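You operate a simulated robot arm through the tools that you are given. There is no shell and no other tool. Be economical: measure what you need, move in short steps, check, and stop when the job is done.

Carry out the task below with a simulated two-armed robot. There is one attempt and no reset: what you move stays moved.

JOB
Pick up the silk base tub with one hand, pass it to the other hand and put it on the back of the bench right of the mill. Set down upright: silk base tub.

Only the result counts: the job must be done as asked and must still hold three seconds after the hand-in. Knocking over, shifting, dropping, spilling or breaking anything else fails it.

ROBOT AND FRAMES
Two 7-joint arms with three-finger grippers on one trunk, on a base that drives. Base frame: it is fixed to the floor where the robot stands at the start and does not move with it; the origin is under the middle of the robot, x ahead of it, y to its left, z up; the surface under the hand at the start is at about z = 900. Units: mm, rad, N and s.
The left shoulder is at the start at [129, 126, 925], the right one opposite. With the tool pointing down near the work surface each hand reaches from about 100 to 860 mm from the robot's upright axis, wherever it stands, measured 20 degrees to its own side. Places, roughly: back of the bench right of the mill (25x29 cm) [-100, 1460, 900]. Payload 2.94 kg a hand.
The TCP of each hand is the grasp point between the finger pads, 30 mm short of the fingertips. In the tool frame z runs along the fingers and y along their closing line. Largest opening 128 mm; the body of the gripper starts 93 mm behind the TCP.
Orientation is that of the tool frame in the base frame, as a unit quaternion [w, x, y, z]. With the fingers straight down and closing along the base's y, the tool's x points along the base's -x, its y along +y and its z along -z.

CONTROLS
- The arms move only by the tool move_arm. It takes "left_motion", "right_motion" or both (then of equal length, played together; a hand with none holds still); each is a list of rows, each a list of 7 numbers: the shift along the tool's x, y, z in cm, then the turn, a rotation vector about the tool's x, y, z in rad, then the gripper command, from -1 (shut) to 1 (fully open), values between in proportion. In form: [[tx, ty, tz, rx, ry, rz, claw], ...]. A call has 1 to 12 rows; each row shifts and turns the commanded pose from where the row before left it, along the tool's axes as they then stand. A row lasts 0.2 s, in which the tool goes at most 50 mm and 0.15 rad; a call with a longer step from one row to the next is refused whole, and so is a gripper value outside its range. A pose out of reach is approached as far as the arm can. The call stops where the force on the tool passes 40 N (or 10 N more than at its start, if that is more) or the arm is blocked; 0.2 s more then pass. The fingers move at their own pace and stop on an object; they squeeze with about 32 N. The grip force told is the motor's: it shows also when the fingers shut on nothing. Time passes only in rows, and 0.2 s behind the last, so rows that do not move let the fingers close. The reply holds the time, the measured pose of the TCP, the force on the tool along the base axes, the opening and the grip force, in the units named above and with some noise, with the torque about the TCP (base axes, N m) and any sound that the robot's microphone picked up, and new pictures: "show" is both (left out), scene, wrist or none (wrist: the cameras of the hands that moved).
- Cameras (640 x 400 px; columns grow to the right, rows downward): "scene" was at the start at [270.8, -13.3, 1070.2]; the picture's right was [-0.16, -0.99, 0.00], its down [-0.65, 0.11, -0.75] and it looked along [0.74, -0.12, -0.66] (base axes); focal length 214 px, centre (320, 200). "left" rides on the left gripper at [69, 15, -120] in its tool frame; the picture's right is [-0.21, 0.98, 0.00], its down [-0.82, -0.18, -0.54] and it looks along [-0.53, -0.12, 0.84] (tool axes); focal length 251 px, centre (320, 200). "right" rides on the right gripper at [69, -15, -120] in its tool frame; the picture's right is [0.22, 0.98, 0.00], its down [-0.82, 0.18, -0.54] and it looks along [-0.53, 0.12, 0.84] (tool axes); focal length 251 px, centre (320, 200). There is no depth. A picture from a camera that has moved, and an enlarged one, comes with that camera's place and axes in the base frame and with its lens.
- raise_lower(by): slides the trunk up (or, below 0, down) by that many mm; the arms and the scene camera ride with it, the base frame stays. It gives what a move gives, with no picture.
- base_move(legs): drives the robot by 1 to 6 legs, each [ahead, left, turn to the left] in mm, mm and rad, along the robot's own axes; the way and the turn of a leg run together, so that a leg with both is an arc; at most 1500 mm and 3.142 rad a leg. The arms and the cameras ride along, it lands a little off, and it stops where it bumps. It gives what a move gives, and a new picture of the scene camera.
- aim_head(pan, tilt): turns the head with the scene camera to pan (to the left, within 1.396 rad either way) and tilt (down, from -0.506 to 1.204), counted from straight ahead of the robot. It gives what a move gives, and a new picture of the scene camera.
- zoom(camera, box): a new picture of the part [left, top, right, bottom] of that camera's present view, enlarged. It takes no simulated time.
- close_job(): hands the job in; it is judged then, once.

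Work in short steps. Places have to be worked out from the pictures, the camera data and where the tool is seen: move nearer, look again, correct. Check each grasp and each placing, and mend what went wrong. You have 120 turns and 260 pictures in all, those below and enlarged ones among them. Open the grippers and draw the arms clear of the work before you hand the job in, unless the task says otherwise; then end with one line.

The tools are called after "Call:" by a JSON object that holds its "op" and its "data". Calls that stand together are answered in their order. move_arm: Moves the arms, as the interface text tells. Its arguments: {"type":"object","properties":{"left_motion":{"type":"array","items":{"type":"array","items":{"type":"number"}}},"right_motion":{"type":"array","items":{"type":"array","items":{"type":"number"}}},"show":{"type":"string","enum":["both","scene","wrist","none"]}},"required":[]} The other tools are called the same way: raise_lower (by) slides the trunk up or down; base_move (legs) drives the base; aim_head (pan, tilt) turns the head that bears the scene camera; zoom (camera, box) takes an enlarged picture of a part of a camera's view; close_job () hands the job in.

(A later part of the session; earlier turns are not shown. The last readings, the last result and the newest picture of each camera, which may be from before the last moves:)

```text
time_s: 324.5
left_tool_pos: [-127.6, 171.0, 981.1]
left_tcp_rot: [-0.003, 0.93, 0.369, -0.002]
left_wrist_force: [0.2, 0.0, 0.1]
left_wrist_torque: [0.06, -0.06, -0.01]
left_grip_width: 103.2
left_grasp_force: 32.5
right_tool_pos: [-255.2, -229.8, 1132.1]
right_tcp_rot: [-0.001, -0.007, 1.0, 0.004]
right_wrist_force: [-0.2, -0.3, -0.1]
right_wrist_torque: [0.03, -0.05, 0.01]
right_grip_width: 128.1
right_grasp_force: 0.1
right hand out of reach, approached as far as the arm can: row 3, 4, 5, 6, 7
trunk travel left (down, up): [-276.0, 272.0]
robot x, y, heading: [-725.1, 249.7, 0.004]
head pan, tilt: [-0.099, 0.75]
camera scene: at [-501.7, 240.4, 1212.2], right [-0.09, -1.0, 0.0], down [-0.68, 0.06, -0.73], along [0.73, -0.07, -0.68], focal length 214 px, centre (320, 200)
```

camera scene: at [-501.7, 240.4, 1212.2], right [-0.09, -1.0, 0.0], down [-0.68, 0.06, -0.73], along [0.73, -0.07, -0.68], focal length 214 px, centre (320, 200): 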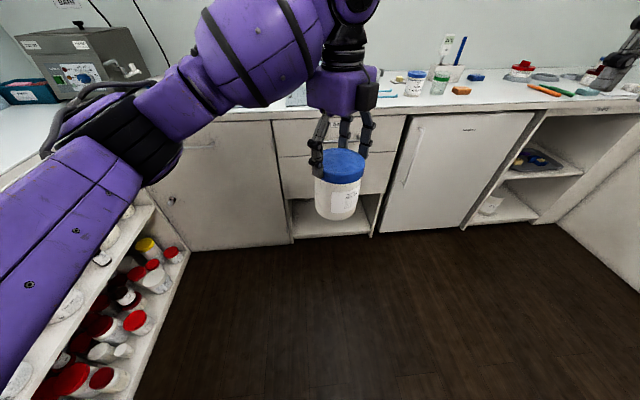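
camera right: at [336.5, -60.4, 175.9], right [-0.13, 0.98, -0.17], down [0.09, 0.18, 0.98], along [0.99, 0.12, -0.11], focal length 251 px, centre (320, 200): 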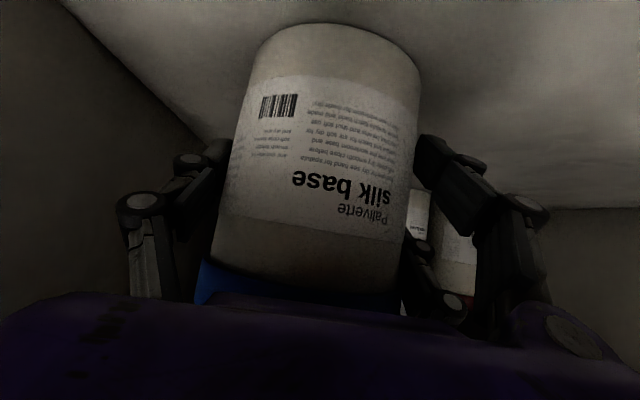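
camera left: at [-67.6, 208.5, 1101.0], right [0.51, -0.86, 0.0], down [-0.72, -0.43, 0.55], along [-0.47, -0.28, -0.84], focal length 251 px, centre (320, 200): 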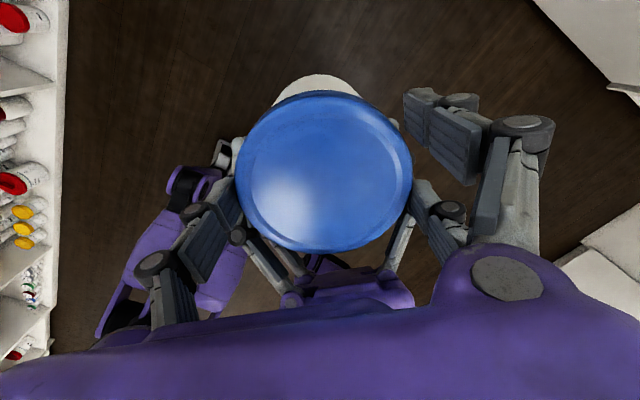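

Call:
{"op": "move_arm", "data": {"right_motion": [[1, 4, -1, 0, 0, 0, 1], [1, 4, -1, 0, 0, 0, 1], [1, 4, -1, 0, 0, 0, 1], [2, 4, 0, 0, 0, 0, 1], [2, 4, 0, 0, 0, 0, 1], [2, 4, 0, 0, 0, 0, 1]], "show": "none"}}

```text
time_s: 325.9
left_tool_pos: [-127.6, 170.4, 980.3]
left_tcp_rot: [-0.003, 0.93, 0.368, -0.004]
left_wrist_force: [-0.3, -0.6, 0.0]
left_wrist_torque: [0.05, -0.03, -0.05]
left_grip_width: 103.4
left_grasp_force: 31.8
right_tool_pos: [-257.5, -231.8, 1160.8]
right_tcp_rot: [-0.001, -0.005, 1.0, 0.003]
right_wrist_force: [-0.3, 0.5, 0.1]
right_wrist_torque: [-0.02, 0.02, 0.0]
right_grip_width: 127.9
right_grasp_force: 0.0
right hand out of reach, approached as far as the arm can: row 1, 2, 3, 4, 5, 6
trunk travel left (down, up): [-276.0, 272.0]
robot x, y, heading: [-724.5, 246.4, 0.0]
head pan, tilt: [-0.099, 0.75]
```

Good enough: raising the trunk 250 clears everything on the benches. Then turn to face the mill bench.

Call:
{"op": "raise_lower", "data": {"by": 250}}

Call:
{"op": "base_move", "data": {"legs": [[0, 0, 0.8], [0, 0, 0.765]]}}

```text
time_s: 328.5
left_tool_pos: [-125.4, 171.3, 1228.8]
left_tcp_rot: [-0.003, 0.93, 0.368, -0.004]
left_wrist_force: [-0.5, 0.2, -7.5]
left_wrist_torque: [0.0, 0.02, 0.01]
left_grip_width: 103.2
left_grasp_force: 31.8
right_tool_pos: [-256.7, -228.0, 1408.7]
right_tcp_rot: [-0.002, -0.002, 1.0, 0.002]
right_wrist_force: [1.0, 0.2, -0.6]
right_wrist_torque: [-0.04, 0.03, 0.0]
right_grip_width: 127.7
right_grasp_force: 0.0
trunk travel left (down, up): [-526.0, 22.0]
robot x, y, heading: [-727.8, 249.5, 0.004]
head pan, tilt: [-0.099, 0.75]
```

```text
time_s: 333.1
left_tool_pos: [-650.9, 845.7, 1230.7]
left_tcp_rot: [0.001, 0.396, 0.918, -0.004]
left_wrist_force: [0.0, -0.3, -7.1]
left_wrist_torque: [0.05, 0.02, 0.04]
left_grip_width: 103.4
left_grasp_force: 32.0
right_tool_pos: [-250.5, 716.5, 1410.0]
right_tcp_rot: [0.002, 0.71, -0.704, -0.001]
right_wrist_force: [0.6, 0.4, 0.2]
right_wrist_torque: [0.0, 0.04, -0.01]
right_grip_width: 127.8
right_grasp_force: 0.1
trunk travel left (down, up): [-526.0, 22.0]
robot x, y, heading: [-724.5, 250.4, 1.578]
head pan, tilt: [-0.099, 0.75]
camera scene: at [-718.2, 360.5, 1480.2], right [1.0, -0.09, 0.0], down [-0.06, -0.68, -0.73], along [0.07, 0.73, -0.68], focal length 214 px, centre (320, 200)
```

scene: 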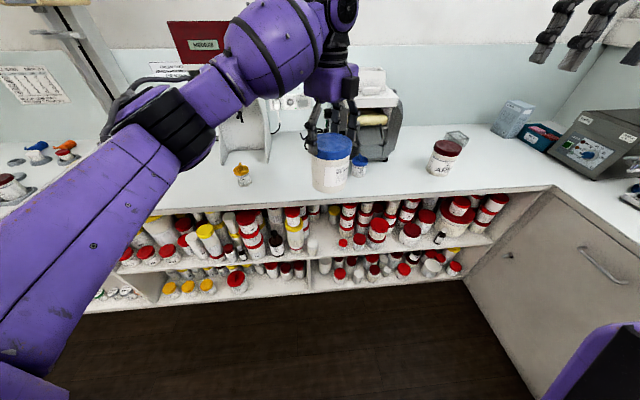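

The tub hangs safely (7 N). The spot right of the mill (x≈-95, y≈1430) is empty: AR52 tub at ≈(-82,1099), basket at ≈(177,1438). Drive right 600 first, then forward.

Call:
{"op": "base_move", "data": {"legs": [[0, -620, 0]]}}

Call:
{"op": "raise_lower", "data": {"by": 20}}

Call:
{"op": "aim_head", "data": {"pan": -0.3, "tilt": 0.6}}

```text
time_s: 338.9
left_tool_pos: [-39.6, 853.7, 1230.6]
left_tcp_rot: [0.002, 0.394, 0.919, -0.004]
left_wrist_force: [0.2, 0.0, -6.9]
left_wrist_torque: [0.06, -0.01, -0.04]
left_grip_width: 103.3
left_grasp_force: 31.3
right_tool_pos: [362.9, 725.2, 1410.6]
right_tcp_rot: [0.001, 0.711, -0.703, 0.0]
right_wrist_force: [-0.5, 0.1, -1.0]
right_wrist_torque: [0.02, 0.03, -0.02]
right_grip_width: 128.1
right_grasp_force: 0.1
trunk travel left (down, up): [-526.0, 22.0]
robot x, y, heading: [-110.3, 255.2, 1.585]
head pan, tilt: [-0.099, 0.75]
camera scene: at [-104.3, 366.5, 1480.1], right [1.0, -0.09, 0.0], down [-0.06, -0.68, -0.73], along [0.06, 0.73, -0.68], focal length 214 px, centre (320, 200)
```

scene: 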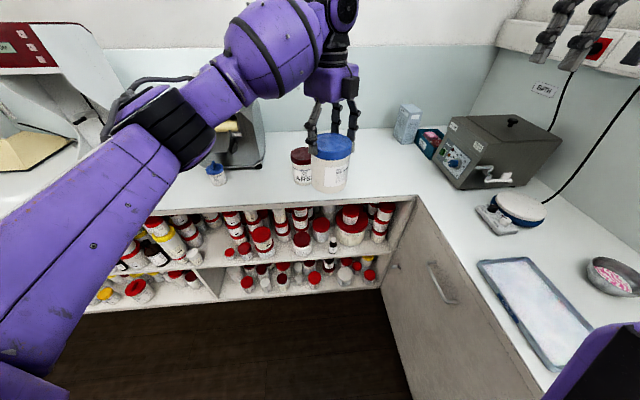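

```text
time_s: 339.6
left_tool_pos: [-39.1, 853.8, 1248.6]
left_tcp_rot: [0.001, 0.394, 0.919, -0.006]
left_wrist_force: [0.6, 0.2, -6.6]
left_wrist_torque: [-0.04, 0.04, -0.03]
left_grip_width: 103.0
left_grasp_force: 32.0
right_tool_pos: [362.8, 724.9, 1430.1]
right_tcp_rot: [0.002, 0.711, -0.703, 0.001]
right_wrist_force: [0.7, 0.6, -0.6]
right_wrist_torque: [-0.02, -0.02, -0.02]
right_grip_width: 127.8
right_grasp_force: 0.1
trunk travel left (down, up): [-546.0, 2.0]
robot x, y, heading: [-108.1, 251.9, 1.578]
head pan, tilt: [-0.099, 0.75]
```

```text
time_s: 340.3
left_tool_pos: [-38.8, 854.9, 1250.3]
left_tcp_rot: [0.001, 0.394, 0.919, -0.004]
left_wrist_force: [0.4, -0.2, -6.5]
left_wrist_torque: [0.02, 0.06, -0.01]
left_grip_width: 103.2
left_grasp_force: 31.3
right_tool_pos: [361.3, 725.1, 1430.5]
right_tcp_rot: [0.002, 0.712, -0.702, 0.0]
right_wrist_force: [-1.0, 0.7, 1.2]
right_wrist_torque: [-0.01, 0.03, -0.01]
right_grip_width: 128.0
right_grasp_force: 0.1
trunk travel left (down, up): [-546.0, 2.0]
robot x, y, heading: [-112.6, 253.4, 1.582]
head pan, tilt: [-0.3, 0.6]
camera scene: at [-85.9, 343.5, 1511.7], right [0.96, -0.28, 0.0], down [-0.16, -0.54, -0.82], along [0.23, 0.79, -0.57], focal length 214 px, centre (320, 200)
```

scene: 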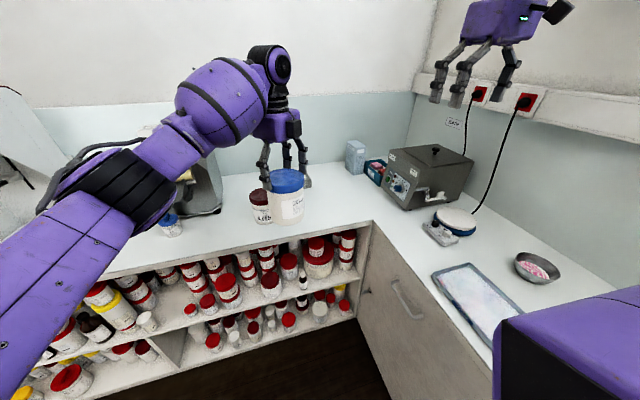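

Drive ahead ~345 mm; tub base z≈1108 clears the AR52 tub (top ≈1040).

Call:
{"op": "base_move", "data": {"legs": [[200, -40, 0], [145, 0, 0]]}}

```text
time_s: 342.9
left_tool_pos: [-3.0, 1194.5, 1253.0]
left_tcp_rot: [0.001, 0.393, 0.92, -0.002]
left_wrist_force: [-0.7, -0.3, -6.9]
left_wrist_torque: [0.04, -0.01, -0.02]
left_grip_width: 103.3
left_grasp_force: 32.2
right_tool_pos: [396.3, 1067.8, 1432.3]
right_tcp_rot: [0.0, 0.712, -0.702, -0.001]
right_wrist_force: [0.7, -0.6, 0.2]
right_wrist_torque: [0.05, -0.03, -0.02]
right_grip_width: 128.0
right_grasp_force: 0.2
trunk travel left (down, up): [-546.0, 2.0]
robot x, y, heading: [-73.9, 599.9, 1.583]
head pan, tilt: [-0.3, 0.6]
camera scene: at [-49.4, 684.1, 1512.2], right [0.96, -0.28, 0.0], down [-0.16, -0.54, -0.83], along [0.23, 0.79, -0.56], focal length 214 px, centre (320, 200)
```

scene: 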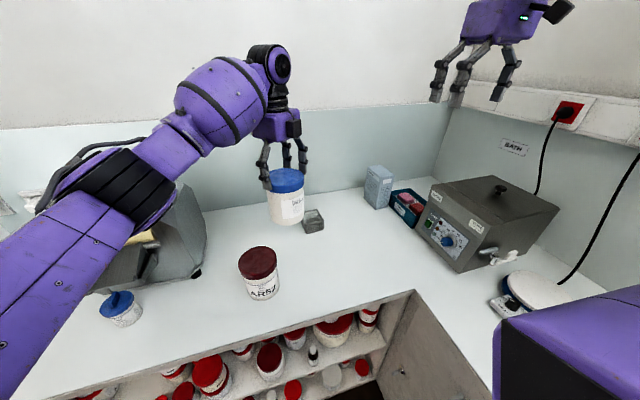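

Mill's right side is at x≈-325, basket's left edge x≈70, wall y≈1580, so (-100,1440) is a good spot. Shift the base a bit right (60) and ahead (25) to keep the left elbow clear of the mill.

Call:
{"op": "base_move", "data": {"legs": [[25, -60, 0]]}}

Call:
{"op": "move_arm", "data": {"left_motion": [[3.5, -0.6, 0, 0, 0, 0, -1], [3.5, -0.6, 0, 0, 0, 0, -1], [4, 1.5, 0, 0, 0, 0, -1]], "show": "scene"}}

```text
time_s: 344.1
left_tool_pos: [54.9, 1222.7, 1251.2]
left_tcp_rot: [0.001, 0.395, 0.919, -0.004]
left_wrist_force: [-0.6, -0.1, -7.3]
left_wrist_torque: [0.05, 0.01, -0.04]
left_grip_width: 102.9
left_grasp_force: 31.6
right_tool_pos: [455.2, 1094.7, 1432.2]
right_tcp_rot: [0.0, 0.712, -0.702, 0.0]
right_wrist_force: [-0.4, -0.3, 1.2]
right_wrist_torque: [-0.01, 0.0, -0.01]
right_grip_width: 128.2
right_grasp_force: 0.0
trunk travel left (down, up): [-546.0, 2.0]
robot x, y, heading: [-14.2, 624.5, 1.583]
head pan, tilt: [-0.3, 0.6]
camera scene: at [7.9, 712.0, 1512.0], right [0.96, -0.28, 0.0], down [-0.16, -0.54, -0.83], along [0.23, 0.79, -0.56], focal length 214 px, centre (320, 200)
```

scene: 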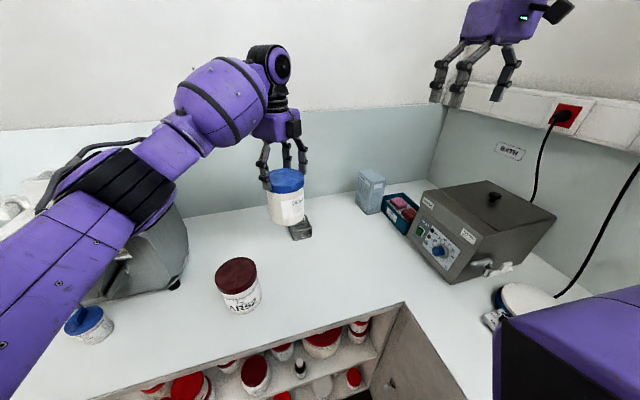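

```text
time_s: 344.9
left_tool_pos: [-17.0, 1306.5, 1253.6]
left_tcp_rot: [0.001, 0.395, 0.919, -0.005]
left_wrist_force: [0.6, -0.4, -7.5]
left_wrist_torque: [0.02, 0.04, 0.03]
left_grip_width: 103.4
left_grasp_force: 31.9
right_tool_pos: [459.6, 1097.4, 1430.4]
right_tcp_rot: [0.001, 0.712, -0.703, 0.0]
right_wrist_force: [0.7, -0.1, -0.6]
right_wrist_torque: [0.02, 0.07, -0.03]
right_grip_width: 127.9
right_grasp_force: 0.2
trunk travel left (down, up): [-546.0, 2.0]
robot x, y, heading: [-17.7, 625.1, 1.581]
head pan, tilt: [-0.3, 0.6]
camera scene: at [11.6, 714.0, 1511.8], right [0.96, -0.28, 0.0], down [-0.16, -0.54, -0.82], along [0.23, 0.79, -0.57], focal length 214 px, centre (320, 200)
```

scene: 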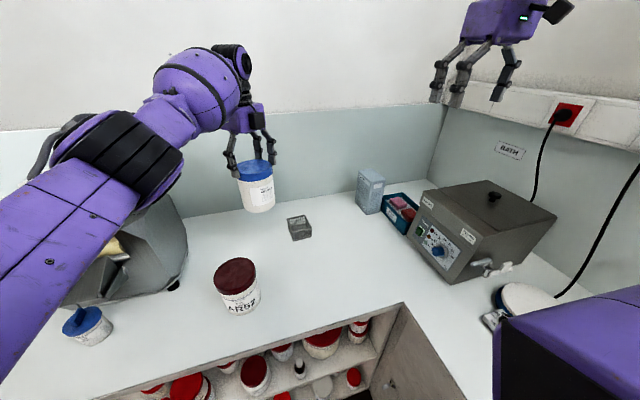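

Continue to (-100,1430).

Call:
{"op": "move_arm", "data": {"left_motion": [[3.68, 0.63, 0, 0, 0, 0, -1], [3.68, 0.63, 0, 0, 0, 0, -1], [3.68, 0.63, 0, 0, 0, 0, -1], [3.68, 0.63, 0, 0, 0, 0, -1]], "show": "both"}}

```text
time_s: 345.9
left_tool_pos: [-111.4, 1331.8, 1252.4]
left_tcp_rot: [0.001, 0.393, 0.919, -0.004]
left_wrist_force: [0.7, 0.2, -6.2]
left_wrist_torque: [0.06, 0.01, 0.02]
left_grip_width: 103.5
left_grasp_force: 31.8
left hand out of reach, approached as far as the arm can: row 1, 2, 3, 4
right_tool_pos: [452.5, 1096.3, 1432.2]
right_tcp_rot: [0.0, 0.712, -0.702, 0.001]
right_wrist_force: [0.2, 0.1, -0.4]
right_wrist_torque: [0.0, -0.06, -0.03]
right_grip_width: 127.9
right_grasp_force: 0.0
trunk travel left (down, up): [-546.0, 2.0]
robot x, y, heading: [-15.3, 628.7, 1.587]
head pan, tilt: [-0.3, 0.6]
camera scene: at [6.0, 713.3, 1511.9], right [0.96, -0.28, 0.0], down [-0.16, -0.54, -0.83], along [0.23, 0.79, -0.57], focal length 214 px, centre (320, 200)
camera left: at [-149.4, 1394.2, 1372.1], right [0.85, 0.52, 0.0], down [0.44, -0.71, 0.55], along [0.28, -0.47, -0.84], focal length 251 px, centre (320, 200)
```

scene: 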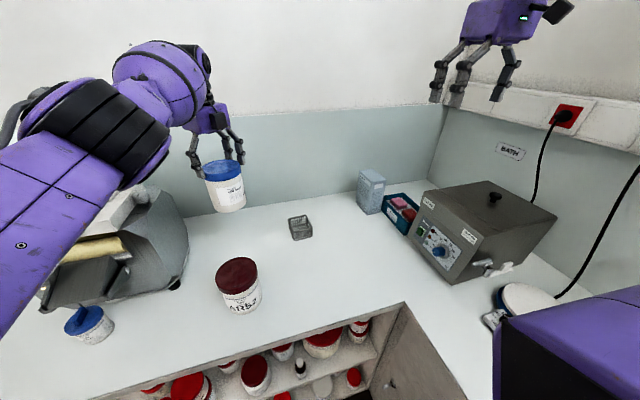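
left: 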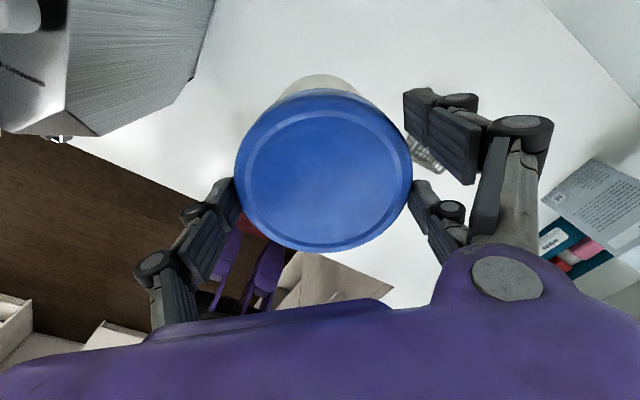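

Reach improves with the hand lower (wrist nearer shoulder height). Lower 120 mm, then extend toward the wall.

Call:
{"op": "move_arm", "data": {"left_motion": [[0, 0, 4, 0, 0, 0, -1], [0, 0, 4, 0, 0, 0, -1], [0, 0, 4, 0, 0, 0, -1], [2.8, 2.8, 0, 0, 0, 0, -1], [2.8, 2.8, 0, 0, 0, 0, -1]], "show": "scene"}}

```text
time_s: 347.1
left_tool_pos: [-115.4, 1344.0, 1136.0]
left_tcp_rot: [0.001, 0.393, 0.919, -0.004]
left_wrist_force: [-0.5, 0.9, -7.0]
left_wrist_torque: [0.03, 0.02, 0.01]
left_grip_width: 103.2
left_grasp_force: 32.4
left hand out of reach, approached as far as the arm can: row 1, 2, 4, 5
right_tool_pos: [455.5, 1097.0, 1432.2]
right_tcp_rot: [0.001, 0.712, -0.703, 0.0]
right_wrist_force: [0.2, 0.2, 0.5]
right_wrist_torque: [0.02, -0.01, 0.02]
right_grip_width: 127.8
right_grasp_force: 0.1
trunk travel left (down, up): [-546.0, 2.0]
robot x, y, heading: [-16.0, 623.7, 1.581]
head pan, tilt: [-0.3, 0.6]
camera scene: at [8.7, 713.0, 1511.9], right [0.96, -0.28, 0.0], down [-0.16, -0.54, -0.82], along [0.23, 0.79, -0.57], focal length 214 px, centre (320, 200)
```

scene: 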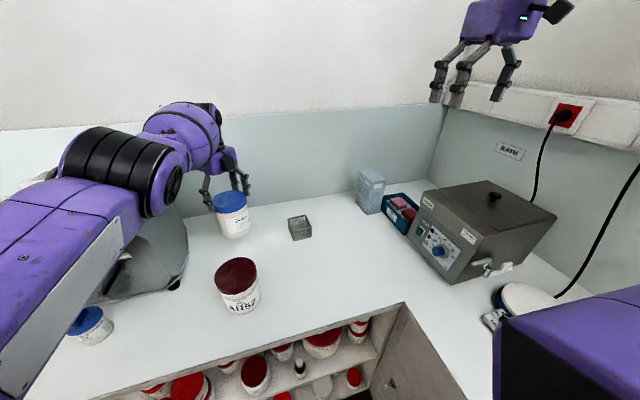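

The hand's spin (2.4 rad from neutral) likely limits the wrist. Spin it back by 1.8 rad while holding the tub.

Call:
{"op": "move_arm", "data": {"left_motion": [[0, 0, 0, 0, 0, -0.15, -1], [0, 0, 0, 0, 0, -0.15, -1], [0, 0, 0, 0, 0, -0.15, -1], [0, 0, 0, 0, 0, -0.15, -1], [0, 0, 0, 0, 0, -0.15, -1], [0, 0, 0, 0, 0, -0.15, -1], [0, 0, 0, 0, 0, -0.15, -1], [0, 0, 0, 0, 0, -0.15, -1], [0, 0, 0, 0, 0, -0.15, -1], [0, 0, 0, 0, 0, -0.15, -1], [0, 0, 0, 0, 0, -0.15, -1], [0, 0, 0, 0, 0, -0.15, -1]], "show": "none"}}

```text
time_s: 349.7
left_tool_pos: [-113.4, 1342.1, 1134.5]
left_tcp_rot: [-0.004, -0.476, 0.879, -0.003]
left_wrist_force: [-1.1, 0.3, -6.3]
left_wrist_torque: [-0.05, 0.03, 0.01]
left_grip_width: 103.0
left_grasp_force: 32.5
right_tool_pos: [456.0, 1095.9, 1431.1]
right_tcp_rot: [0.001, 0.712, -0.702, 0.0]
right_wrist_force: [-0.6, 0.3, -0.1]
right_wrist_torque: [0.02, -0.02, -0.03]
right_grip_width: 128.0
right_grasp_force: 0.0
trunk travel left (down, up): [-546.0, 2.0]
robot x, y, heading: [-13.6, 624.9, 1.588]
head pan, tilt: [-0.3, 0.6]
```

Now extend +y again.

Call:
{"op": "move_arm", "data": {"left_motion": [[-3.5, 1.9, 0, 0, 0, 0, -1], [-3.5, 1.9, 0, 0, 0, 0, -1], [-2.5, 1.3, 0, 0, 0, 0, -1]], "show": "scene"}}

```text
time_s: 350.5
left_tool_pos: [-113.7, 1344.9, 1133.3]
left_tcp_rot: [-0.003, -0.475, 0.88, -0.003]
left_wrist_force: [-0.1, 0.2, -7.8]
left_wrist_torque: [-0.05, 0.02, 0.01]
left_grip_width: 102.8
left_grasp_force: 31.8
left hand out of reach, approached as far as the arm can: row 1, 2, 3
right_tool_pos: [455.3, 1096.5, 1430.2]
right_tcp_rot: [0.002, 0.712, -0.702, 0.001]
right_wrist_force: [-0.2, -0.1, -0.1]
right_wrist_torque: [0.0, 0.01, -0.02]
right_grip_width: 128.1
right_grasp_force: 0.1
trunk travel left (down, up): [-546.0, 2.0]
robot x, y, heading: [-13.8, 622.5, 1.586]
head pan, tilt: [-0.3, 0.6]
camera scene: at [8.8, 713.2, 1511.8], right [0.96, -0.28, 0.0], down [-0.16, -0.54, -0.82], along [0.23, 0.79, -0.57], focal length 214 px, centre (320, 200)
```

scene: 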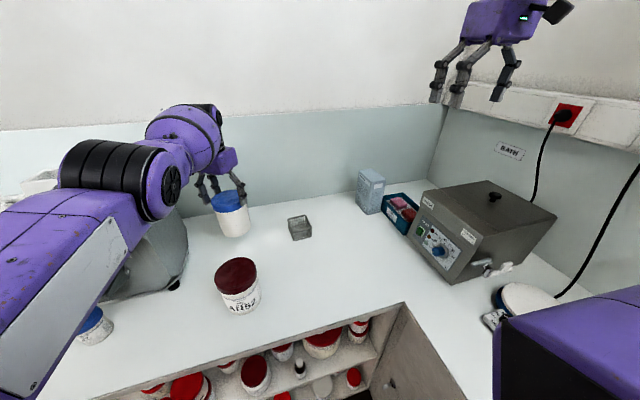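

The raised trunk leans the shoulders back (camera is only 90 mm ahead of the axis vs 271 at the start). Lower the trunk while raising the left hand to regain forward reach.

Call:
{"op": "move_arm", "data": {"left_motion": [[0, 0, -4, 0, 0, 0, -1], [0, 0, -4, 0, 0, 0, -1], [0, 0, -4, 0, 0, 0, -1]], "show": "none"}}

Call:
{"op": "raise_lower", "data": {"by": -110}}

Call:
{"op": "move_arm", "data": {"left_motion": [[0, 0, -4, 0, 0, 0, -1], [0, 0, -4, 0, 0, 0, -1], [0, 0, -2, 0, 0, 0, -1]], "show": "none"}}

Call:
{"op": "raise_lower", "data": {"by": -100}}

```text
time_s: 351.3
left_tool_pos: [-117.8, 1332.5, 1253.0]
left_tcp_rot: [-0.003, -0.475, 0.88, -0.004]
left_wrist_force: [-0.4, -0.6, -7.0]
left_wrist_torque: [-0.03, 0.01, -0.02]
left_grip_width: 102.9
left_grasp_force: 32.0
left hand out of reach, approached as far as the arm can: row 2, 3
right_tool_pos: [457.1, 1094.2, 1431.9]
right_tcp_rot: [0.001, 0.711, -0.703, -0.001]
right_wrist_force: [0.5, 0.2, -0.7]
right_wrist_torque: [0.05, -0.01, -0.03]
right_grip_width: 127.9
right_grasp_force: 0.1
trunk travel left (down, up): [-546.0, 2.0]
robot x, y, heading: [-16.0, 625.7, 1.584]
head pan, tilt: [-0.3, 0.6]
```

```text
time_s: 352.5
left_tool_pos: [-115.0, 1335.2, 963.5]
left_tcp_rot: [-0.063, -0.469, 0.873, -0.122]
left_wrist_force: [1.7, -8.6, 27.6]
left_wrist_torque: [-0.3, -0.2, -0.06]
left_grip_width: 109.0
left_grasp_force: 32.3
right_tool_pos: [455.4, 1096.5, 1324.4]
right_tcp_rot: [0.005, 0.712, -0.702, 0.002]
right_wrist_force: [-0.3, 0.8, -0.2]
right_wrist_torque: [-0.05, -0.02, -0.01]
right_grip_width: 127.9
right_grasp_force: 0.0
trunk travel left (down, up): [-444.0, 104.0]
robot x, y, heading: [-17.1, 623.0, 1.582]
head pan, tilt: [-0.3, 0.6]
stopped: the force on the tool passed its limit at 93 N (the readings are from after the stop); the commanded pose is now the measured one
```

```text
time_s: 353.3
left_tool_pos: [-126.2, 1347.3, 1055.8]
left_tcp_rot: [-0.065, -0.469, 0.872, -0.123]
left_wrist_force: [-0.3, -0.2, -6.9]
left_wrist_torque: [-0.03, -0.03, 0.03]
left_grip_width: 102.3
left_grasp_force: 32.1
left hand out of reach, approached as far as the arm can: row 2, 3
right_tool_pos: [455.7, 1099.0, 1323.5]
right_tcp_rot: [0.006, 0.712, -0.702, 0.003]
right_wrist_force: [-0.4, 0.3, 0.0]
right_wrist_torque: [-0.02, 0.0, 0.01]
right_grip_width: 128.0
right_grasp_force: 0.1
trunk travel left (down, up): [-444.0, 104.0]
robot x, y, heading: [-10.2, 622.9, 1.585]
head pan, tilt: [-0.3, 0.6]
```

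```text
time_s: 354.1
left_tool_pos: [-123.0, 1345.7, 970.7]
left_tcp_rot: [-0.078, -0.467, 0.868, -0.148]
left_wrist_force: [1.6, -5.4, 6.6]
left_wrist_torque: [0.21, 0.15, 0.06]
left_grip_width: 104.5
left_grasp_force: 31.9
right_tool_pos: [456.2, 1098.8, 1266.3]
right_tcp_rot: [0.009, 0.712, -0.703, 0.005]
right_wrist_force: [0.1, 0.3, 0.4]
right_wrist_torque: [-0.04, -0.01, 0.02]
right_grip_width: 127.8
right_grasp_force: 0.2
trunk travel left (down, up): [-389.0, 158.0]
robot x, y, heading: [-15.6, 621.0, 1.585]
head pan, tilt: [-0.3, 0.6]
stopped: the force on the tool passed its limit at 55 N (the readings are from after the stop); the commanded pose is now the measured one
```

The lowering made the hand drop and press the tub on the bench. Stop and inspect.

Call:
{"op": "zoom", "data": {"camera": "scene", "box": [0, 0, 640, 400]}}

Call:
{"op": "zoom", "data": {"camera": "left", "box": [0, 0, 640, 400]}}

```text
1.00 times, centred on (320, 200) of scene (not enlarged: the box is as wide or as high as the picture)
camera zoom: at [8.2, 822.1, 1337.0], right [0.96, -0.28, 0.0], down [-0.16, -0.54, -0.83], along [0.23, 0.79, -0.56], focal length 214 px, centre (320, 200)
```

zoom: 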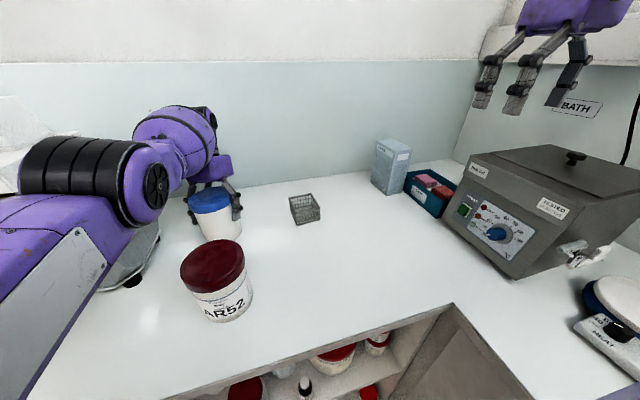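

```text
1.00 times, centred on (320, 200) of left (not enlarged: the box is as wide or as high as the picture)
camera zoom: at [-176.1, 1339.2, 1101.3], right [-0.7, 0.68, -0.24], down [0.6, 0.73, 0.32], along [0.39, 0.08, -0.92], focal length 251 px, centre (320, 200)
```

zoom: 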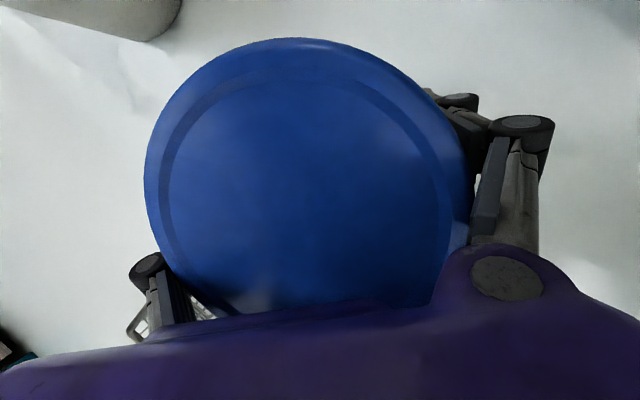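

Call:
{"op": "zoom", "data": {"camera": "scene", "box": [60, 90, 340, 330]}}

```text
1.67 times, centred on (200, 210) of scene
camera zoom: at [8.2, 822.1, 1337.0], right [0.96, -0.28, 0.0], down [-0.16, -0.54, -0.83], along [0.23, 0.79, -0.56], focal length 358 px, centre (520, 183)
```

zoom: 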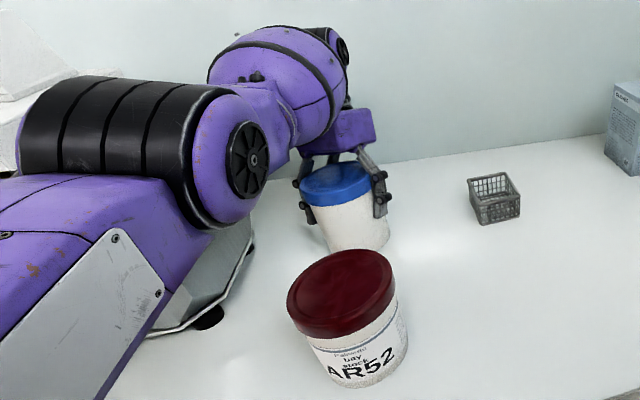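

The tub stands on the bench at ≈(-130,1366), upright; nothing else disturbed. It should go further back: lift 20 mm and move +80 mm in y in the present hand orientation.

Call:
{"op": "move_arm", "data": {"left_motion": [[0.55, -0.37, -1.9, 0, 0, 0, -1], [0, 0, 0, 0, 0, 0, -1]], "show": "none"}}

Call:
{"op": "zoom", "data": {"camera": "scene", "box": [130, 150, 290, 250]}}

```text
time_s: 354.7
left_tool_pos: [-124.3, 1347.5, 991.8]
left_tcp_rot: [-0.08, -0.467, 0.868, -0.148]
left_wrist_force: [0.6, -0.4, -6.0]
left_wrist_torque: [0.04, -0.05, 0.03]
left_grip_width: 104.2
left_grasp_force: 32.2
right_tool_pos: [456.2, 1099.7, 1265.8]
right_tcp_rot: [0.008, 0.712, -0.702, 0.007]
right_wrist_force: [0.0, -0.2, 0.0]
right_wrist_torque: [0.01, 0.0, -0.02]
right_grip_width: 128.0
right_grasp_force: 0.1
trunk travel left (down, up): [-389.0, 158.0]
robot x, y, heading: [-14.4, 622.5, 1.583]
head pan, tilt: [-0.3, 0.6]
```

```text
4.00 times, centred on (210, 200) of scene
camera zoom: at [7.3, 824.1, 1337.4], right [0.96, -0.28, 0.0], down [-0.16, -0.54, -0.82], along [0.23, 0.79, -0.57], focal length 858 px, centre (760, 200)
```

zoom: 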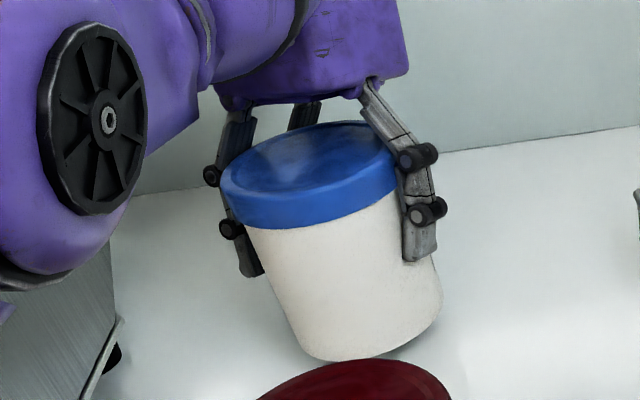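

Held. Move +y in steps.

Call:
{"op": "move_arm", "data": {"left_motion": [[-2.4, 1.6, -1.0, 0, 0, 0, -1], [-2.4, 1.6, -1.0, 0, 0, 0, -1], [-2.4, 1.6, -1.0, 0, 0, 0, -1]], "show": "scene"}}

```text
time_s: 355.5
left_tool_pos: [-123.8, 1347.2, 991.5]
left_tcp_rot: [-0.078, -0.467, 0.868, -0.148]
left_wrist_force: [0.2, -0.1, -6.2]
left_wrist_torque: [0.05, -0.04, -0.01]
left_grip_width: 104.2
left_grasp_force: 32.7
left hand out of reach, approached as far as the arm can: row 1, 2, 3
right_tool_pos: [455.8, 1100.6, 1264.7]
right_tcp_rot: [0.009, 0.713, -0.701, 0.007]
right_wrist_force: [0.2, 0.0, -0.5]
right_wrist_torque: [0.0, 0.02, 0.0]
right_grip_width: 127.9
right_grasp_force: 0.0
trunk travel left (down, up): [-389.0, 158.0]
robot x, y, heading: [-14.7, 624.9, 1.583]
head pan, tilt: [-0.3, 0.6]
camera scene: at [7.4, 823.9, 1337.5], right [0.96, -0.28, 0.0], down [-0.16, -0.54, -0.82], along [0.23, 0.79, -0.57], focal length 214 px, centre (320, 200)
```

scene: 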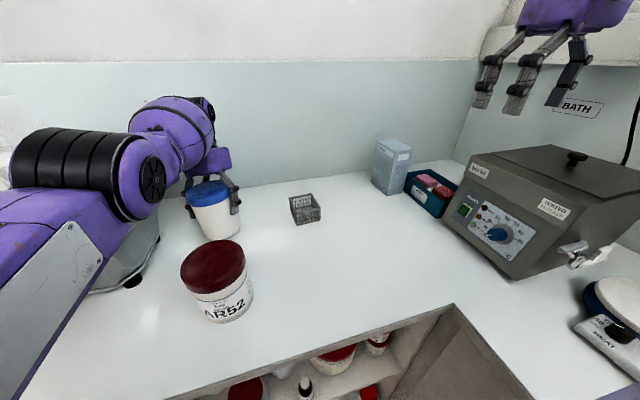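

The left arm is at its limit here, so use the base: shift right 45 (keeps the elbow off the mill) and then ahead in small steps.

Call:
{"op": "base_move", "data": {"legs": [[0, -45, 0], [45, 0, 0]]}}

```text
time_s: 357.1
left_tool_pos: [-79.4, 1391.4, 993.7]
left_tcp_rot: [-0.077, -0.467, 0.869, -0.147]
left_wrist_force: [-0.3, -0.8, -6.3]
left_wrist_torque: [0.04, -0.02, 0.02]
left_grip_width: 103.9
left_grasp_force: 32.1
right_tool_pos: [498.9, 1143.8, 1268.1]
right_tcp_rot: [0.008, 0.712, -0.702, 0.005]
right_wrist_force: [0.2, 0.9, 0.7]
right_wrist_torque: [0.04, -0.02, 0.04]
right_grip_width: 128.0
right_grasp_force: 0.1
trunk travel left (down, up): [-389.0, 158.0]
robot x, y, heading: [26.0, 671.1, 1.579]
head pan, tilt: [-0.3, 0.6]
camera scene: at [51.8, 866.9, 1337.9], right [0.96, -0.28, 0.0], down [-0.16, -0.54, -0.83], along [0.23, 0.79, -0.56], focal length 214 px, centre (320, 200)
```

scene: 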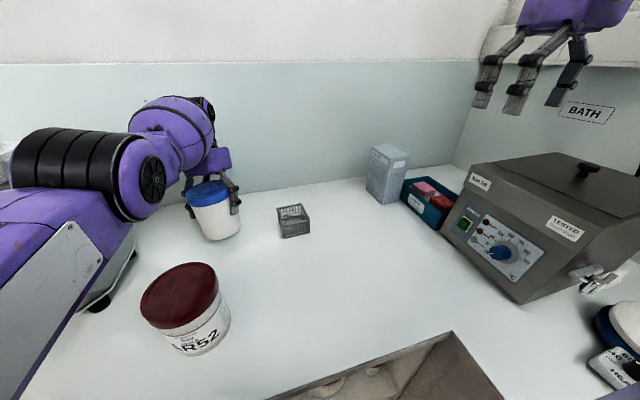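

Tub is now at ≈(-83,1411), well inside the area (x -225..25, y 1315..1605). Lower it gently.

Call:
{"op": "move_arm", "data": {"left_motion": [[-0.33, 0.22, 1.13, 0, 0, 0, -1], [-0.14, 0.09, 0.47, 0, 0, 0, -1]], "show": "none"}}

Call:
{"op": "zoom", "data": {"camera": "scene", "box": [130, 150, 290, 250]}}

```text
time_s: 357.6
left_tool_pos: [-79.9, 1392.5, 973.5]
left_tcp_rot: [-0.079, -0.467, 0.869, -0.147]
left_wrist_force: [-0.3, 0.1, -8.7]
left_wrist_torque: [-0.01, -0.02, 0.01]
left_grip_width: 103.9
left_grasp_force: 31.8
right_tool_pos: [500.2, 1147.4, 1266.2]
right_tcp_rot: [0.009, 0.712, -0.702, 0.006]
right_wrist_force: [0.4, -0.5, 0.6]
right_wrist_torque: [-0.03, 0.0, 0.0]
right_grip_width: 128.2
right_grasp_force: 0.0
trunk travel left (down, up): [-389.0, 158.0]
robot x, y, heading: [26.9, 666.2, 1.581]
head pan, tilt: [-0.3, 0.6]
```

```text
4.00 times, centred on (210, 200) of scene
camera zoom: at [51.9, 869.7, 1337.3], right [0.96, -0.28, 0.0], down [-0.16, -0.54, -0.82], along [0.23, 0.79, -0.57], focal length 858 px, centre (760, 200)
```

zoom: 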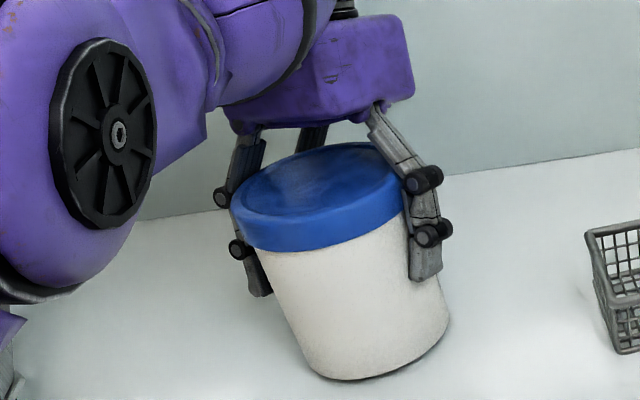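

Almost down. Lower a few more millimetres to contact.

Call:
{"op": "move_arm", "data": {"left_motion": [[-0.11, 0.07, 0.38, 0, 0, 0, -1], [0, 0, 0, 0, 0, 0, -1]], "show": "none"}}

```text
time_s: 358.2
left_tool_pos: [-80.6, 1392.9, 972.0]
left_tcp_rot: [-0.077, -0.468, 0.868, -0.147]
left_wrist_force: [-0.4, 1.5, 0.3]
left_wrist_torque: [0.27, 0.25, -0.02]
left_grip_width: 104.0
left_grasp_force: 32.3
right_tool_pos: [499.4, 1145.3, 1266.9]
right_tcp_rot: [0.008, 0.712, -0.702, 0.005]
right_wrist_force: [-1.3, -0.4, -0.4]
right_wrist_torque: [0.0, 0.01, 0.02]
right_grip_width: 128.2
right_grasp_force: 0.1
trunk travel left (down, up): [-389.0, 158.0]
robot x, y, heading: [28.7, 668.7, 1.582]
head pan, tilt: [-0.3, 0.6]
```

Contact made (load gone). Two more millimetres to settle it flat, then check.

Call:
{"op": "move_arm", "data": {"left_motion": [[-0.06, 0.04, 0.2, 0, 0, 0, -1], [0, 0, 0, 0, 0, 0, -1]], "show": "none"}}

Call:
{"op": "zoom", "data": {"camera": "scene", "box": [130, 150, 290, 250]}}

```text
time_s: 358.9
left_tool_pos: [-78.7, 1392.5, 971.9]
left_tcp_rot: [-0.077, -0.468, 0.868, -0.145]
left_wrist_force: [-2.6, 3.6, 16.3]
left_wrist_torque: [0.84, 0.96, -0.08]
left_grip_width: 103.8
left_grasp_force: 31.9
right_tool_pos: [500.6, 1143.2, 1266.7]
right_tcp_rot: [0.008, 0.712, -0.702, 0.005]
right_wrist_force: [0.6, -1.5, 0.3]
right_wrist_torque: [0.01, -0.02, 0.03]
right_grip_width: 128.2
right_grasp_force: 0.0
trunk travel left (down, up): [-389.0, 158.0]
robot x, y, heading: [28.1, 667.3, 1.581]
head pan, tilt: [-0.3, 0.6]
```

```text
4.00 times, centred on (210, 200) of scene
camera zoom: at [52.0, 867.0, 1337.9], right [0.96, -0.28, 0.0], down [-0.16, -0.54, -0.83], along [0.23, 0.79, -0.56], focal length 858 px, centre (760, 200)
```

zoom: 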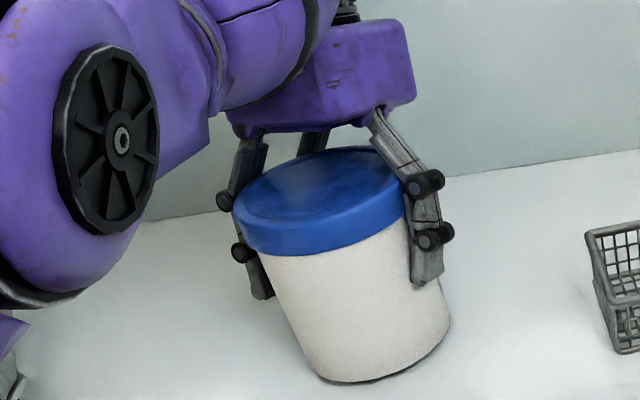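

The tub is within a few degrees of vertical with its edge on the bench. Open slowly so it settles flat.

Call:
{"op": "move_arm", "data": {"left_motion": [[0, 0, 0, 0, 0, 0, 0.64], [0, 0, 0, 0, 0, 0, 0.68], [0, 0, 0, 0, 0, 0, 0.72], [0, 0, 0, 0, 0, 0, 0.8], [0, 0, 0, 0, 0, 0, 1], [0, 0, 0, 0, 0, 0, 1]], "show": "scene"}}

Call:
{"op": "zoom", "data": {"camera": "scene", "box": [130, 150, 290, 250]}}

Call:
{"op": "zoom", "data": {"camera": "left", "box": [0, 0, 640, 400]}}

```text
time_s: 360.2
left_tool_pos: [-79.7, 1391.9, 968.6]
left_tcp_rot: [-0.078, -0.467, 0.869, -0.147]
left_wrist_force: [-0.5, 0.1, 0.9]
left_wrist_torque: [0.02, 0.0, 0.01]
left_grip_width: 128.0
left_grasp_force: 0.0
right_tool_pos: [500.2, 1144.6, 1265.9]
right_tcp_rot: [0.008, 0.712, -0.702, 0.005]
right_wrist_force: [0.0, 0.0, 0.2]
right_wrist_torque: [0.0, -0.02, -0.01]
right_grip_width: 128.0
right_grasp_force: 0.0
trunk travel left (down, up): [-389.0, 158.0]
robot x, y, heading: [28.1, 669.5, 1.585]
head pan, tilt: [-0.3, 0.6]
camera scene: at [51.9, 868.3, 1337.6], right [0.96, -0.28, 0.0], down [-0.16, -0.54, -0.83], along [0.23, 0.79, -0.56], focal length 214 px, centre (320, 200)
```

scene: 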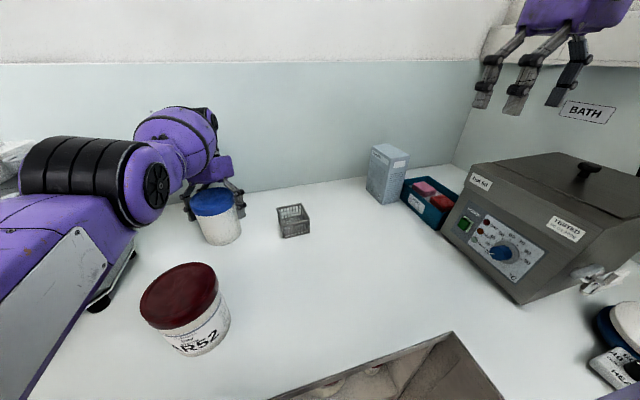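

```text
4.00 times, centred on (210, 200) of scene
camera zoom: at [51.9, 868.3, 1337.6], right [0.96, -0.28, 0.0], down [-0.16, -0.54, -0.83], along [0.23, 0.79, -0.56], focal length 858 px, centre (760, 200)
```

zoom: 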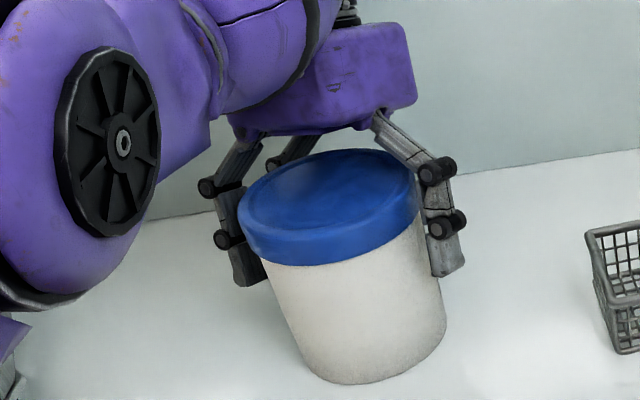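

```text
1.00 times, centred on (320, 200) of left (not enlarged: the box is as wide or as high as the picture)
camera zoom: at [-131.1, 1385.3, 1098.9], right [-0.7, 0.68, -0.24], down [0.6, 0.73, 0.32], along [0.39, 0.08, -0.92], focal length 251 px, centre (320, 200)
```

zoom: 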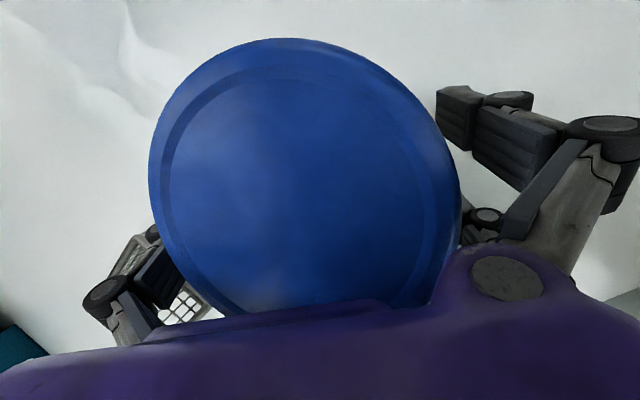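

Released; the tub stands flat. Withdraw upward in small steps along a direction that doesn't close the finger clearance.

Call:
{"op": "move_arm", "data": {"left_motion": [[0.5, 0, -1.45, 0, 0, 0, 1], [0.5, 0, -1.45, 0, 0, 0, 1]], "show": "wrist"}}

```text
time_s: 360.9
left_tool_pos: [-86.2, 1393.3, 999.2]
left_tcp_rot: [-0.077, -0.467, 0.869, -0.146]
left_wrist_force: [0.0, 0.1, -0.2]
left_wrist_torque: [-0.01, 0.02, 0.0]
left_grip_width: 128.0
left_grasp_force: 0.1
right_tool_pos: [499.0, 1144.9, 1266.4]
right_tcp_rot: [0.008, 0.712, -0.702, 0.006]
right_wrist_force: [0.6, -0.3, -0.3]
right_wrist_torque: [0.03, -0.02, 0.02]
right_grip_width: 127.9
right_grasp_force: 0.0
trunk travel left (down, up): [-389.0, 158.0]
robot x, y, heading: [25.6, 667.4, 1.582]
head pan, tilt: [-0.3, 0.6]
camera left: at [-137.6, 1386.5, 1128.7], right [-0.7, 0.68, -0.24], down [0.6, 0.73, 0.32], along [0.39, 0.08, -0.92], focal length 251 px, centre (320, 200)
```

left: 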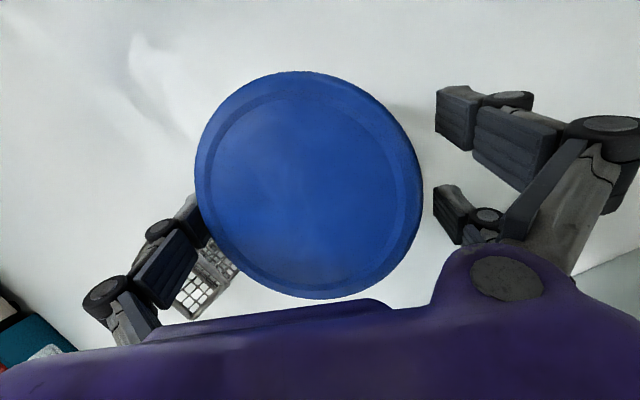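

No contact, but the lid sits nearer the single finger; shift 3 mm and keep rising.

Call:
{"op": "move_arm", "data": {"left_motion": [[0, -0.3, 0, 0, 0, 0, 1], [0.5, 0, -1.45, 0, 0, 0, 1], [0.5, 0, -1.45, 0, 0, 0, 1], [0.5, 0, -1.45, 0, 0, 0, 1], [0.6, 0, -1.9, 0, 0, 0, 1], [0.6, 0, -1.9, 0, 0, 0, 1]], "show": "both"}}

```text
time_s: 362.2
left_tool_pos: [-92.8, 1386.2, 1072.5]
left_tcp_rot: [-0.078, -0.467, 0.868, -0.148]
left_wrist_force: [-1.0, -0.5, -0.4]
left_wrist_torque: [0.0, 0.01, 0.0]
left_grip_width: 127.8
left_grasp_force: 0.0
left hand out of reach, approached as far as the arm can: row 3, 5, 6
right_tool_pos: [499.3, 1145.1, 1266.5]
right_tcp_rot: [0.008, 0.712, -0.702, 0.005]
right_wrist_force: [-1.4, -0.2, -0.1]
right_wrist_torque: [0.0, -0.02, -0.03]
right_grip_width: 128.1
right_grasp_force: 0.1
trunk travel left (down, up): [-389.0, 158.0]
robot x, y, heading: [25.9, 669.7, 1.581]
head pan, tilt: [-0.3, 0.6]
camera scene: at [50.7, 867.8, 1337.7], right [0.96, -0.28, 0.0], down [-0.16, -0.54, -0.83], along [0.23, 0.79, -0.56], focal length 214 px, centre (320, 200)
camera left: at [-145.0, 1379.4, 1202.8], right [-0.7, 0.68, -0.24], down [0.6, 0.73, 0.32], along [0.39, 0.08, -0.92], focal length 251 px, centre (320, 200)
```

scene: 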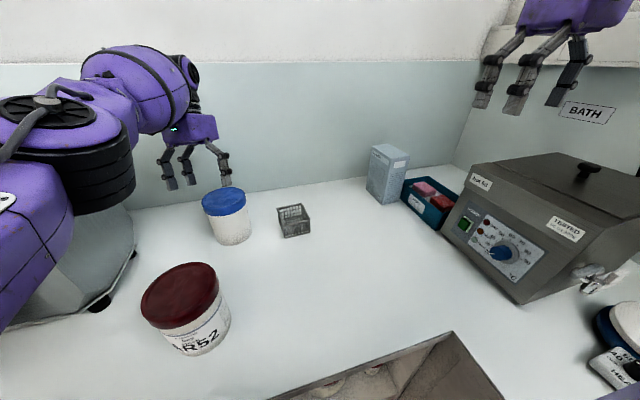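
left: 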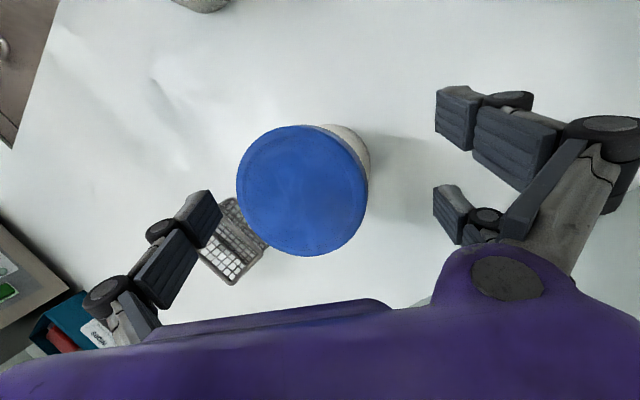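

The tub stands upright and free at ≈(-67,1375) — inside the area but close to its front edge. I'll nudge it ~50 mm further back with the closed fingers. First move the hand up, in front of the tub, spin and level it.

Call:
{"op": "move_arm", "data": {"left_motion": [[1.1, -0.74, -3.8, 0, 0, 0, 1], [3.39, -2.24, 1.42, 0, 0, 0, 0.5], [3.39, -2.24, 1.42, 0, 0, 0, 0], [3.39, -2.24, 1.42, 0, 0, 0, -0.5], [0, 0, 0, 0, 0, 0.15, -1], [0, 0, 0, 0, 0, 0.15, -1], [0, 0, 0, 0, 0, 0.15, -1], [0, 0, 0, 0, 0, 0.15, -1], [0, 0, 0, 0, 0, 0.15, -1], [0, 0, 0, 0, 0, 0.15, -1], [0, 0, 0, -0.15, 0, 0, -1], [0, 0, 0, -0.15, 0, 0, -1]], "show": "both"}}

```text
time_s: 364.9
left_tool_pos: [-91.4, 1249.3, 1113.8]
left_tcp_rot: [-0.013, -0.043, 0.999, -0.016]
left_wrist_force: [0.3, 0.3, -0.3]
left_wrist_torque: [-0.01, -0.02, 0.04]
left_grip_width: 0.0
left_grasp_force: 2.8
left hand out of reach, approached as far as the arm can: row 1
right_tool_pos: [500.2, 1144.1, 1267.2]
right_tcp_rot: [0.009, 0.713, -0.701, 0.005]
right_wrist_force: [0.1, 0.2, -0.2]
right_wrist_torque: [0.05, 0.02, 0.01]
right_grip_width: 127.7
right_grasp_force: 0.2
trunk travel left (down, up): [-389.0, 158.0]
robot x, y, heading: [28.3, 666.8, 1.588]
head pan, tilt: [-0.3, 0.6]
camera scene: at [51.8, 867.8, 1337.7], right [0.96, -0.28, 0.0], down [-0.16, -0.54, -0.83], along [0.23, 0.79, -0.56], focal length 214 px, centre (320, 200)
camera left: at [-160.3, 1263.2, 1234.9], right [0.13, 0.99, -0.04], down [0.85, -0.09, 0.52], along [0.52, -0.1, -0.85], focal length 251 px, centre (320, 200)
```

scene: 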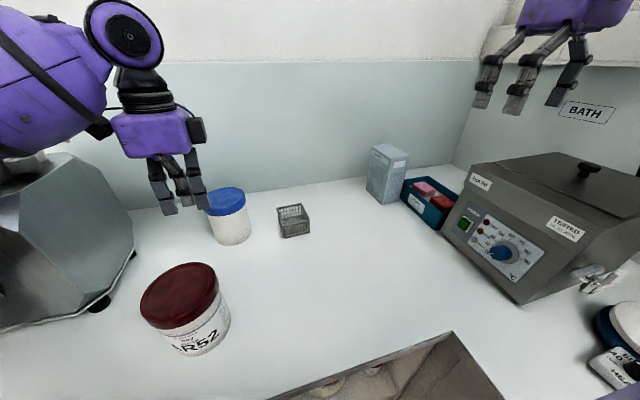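
left: 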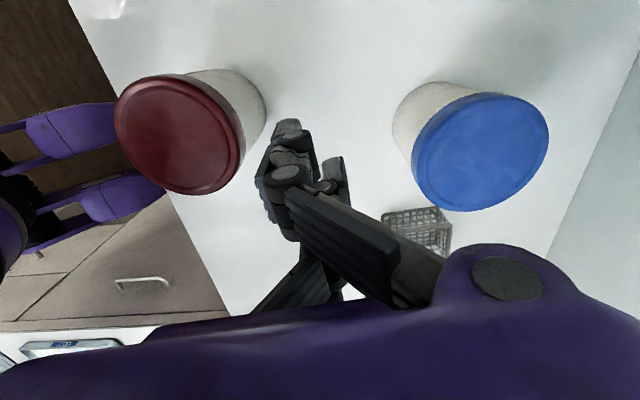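

Hand is vertical, fingers closed, in the gap between AR52 (rear edge ≈1186) and the tub (centre (-71,1376), front ≈1326). Align x and lower to z≈985.

Call:
{"op": "move_arm", "data": {"left_motion": [[-2, 0.3, 0, 0, 0, 0, -1], [0, 0, 4, 0, 0, 0, -1], [0, 0, 4, 0, 0, 0, -1], [0, 0, 4, 0, 0, 0, -1], [0, 0, 0.9, 0, 0, 0, -1]], "show": "both"}}

```text
time_s: 366.1
left_tool_pos: [-75.1, 1250.2, 984.1]
left_tcp_rot: [-0.012, -0.042, 0.999, -0.017]
left_wrist_force: [-0.7, -1.2, 0.5]
left_wrist_torque: [-0.03, -0.03, -0.02]
left_grip_width: 0.1
left_grasp_force: 3.5
right_tool_pos: [499.8, 1143.9, 1267.0]
right_tcp_rot: [0.008, 0.712, -0.703, 0.005]
right_wrist_force: [-0.2, 0.6, -0.1]
right_wrist_torque: [0.01, 0.01, 0.01]
right_grip_width: 127.9
right_grasp_force: 0.1
trunk travel left (down, up): [-389.0, 158.0]
robot x, y, heading: [27.5, 670.6, 1.58]
head pan, tilt: [-0.3, 0.6]
camera scene: at [51.9, 868.2, 1337.6], right [0.96, -0.28, 0.0], down [-0.16, -0.54, -0.83], along [0.23, 0.79, -0.56], focal length 214 px, centre (320, 200)
camera left: at [-143.6, 1264.2, 1104.3], right [0.13, 0.99, -0.04], down [0.85, -0.09, 0.52], along [0.52, -0.1, -0.85], focal length 251 px, centre (320, 200)
```

scene: 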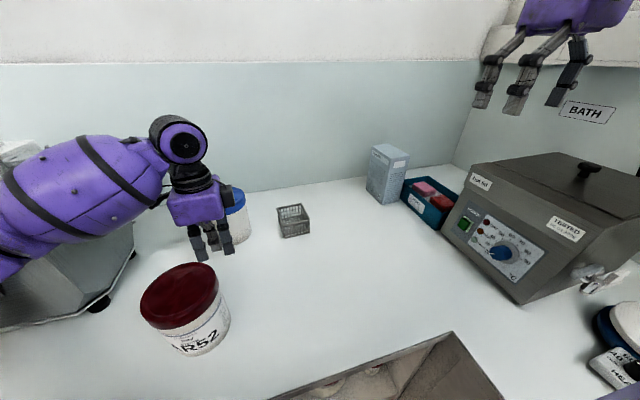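
left: 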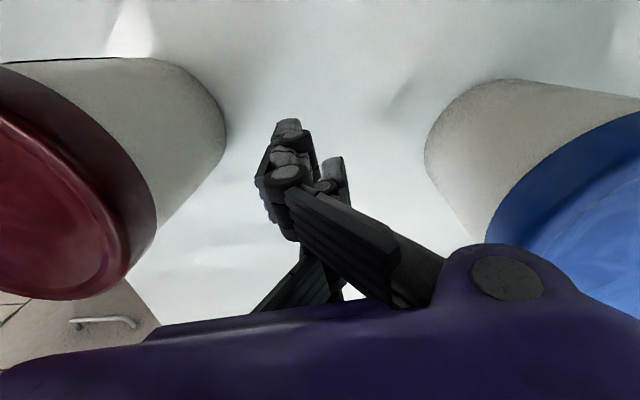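

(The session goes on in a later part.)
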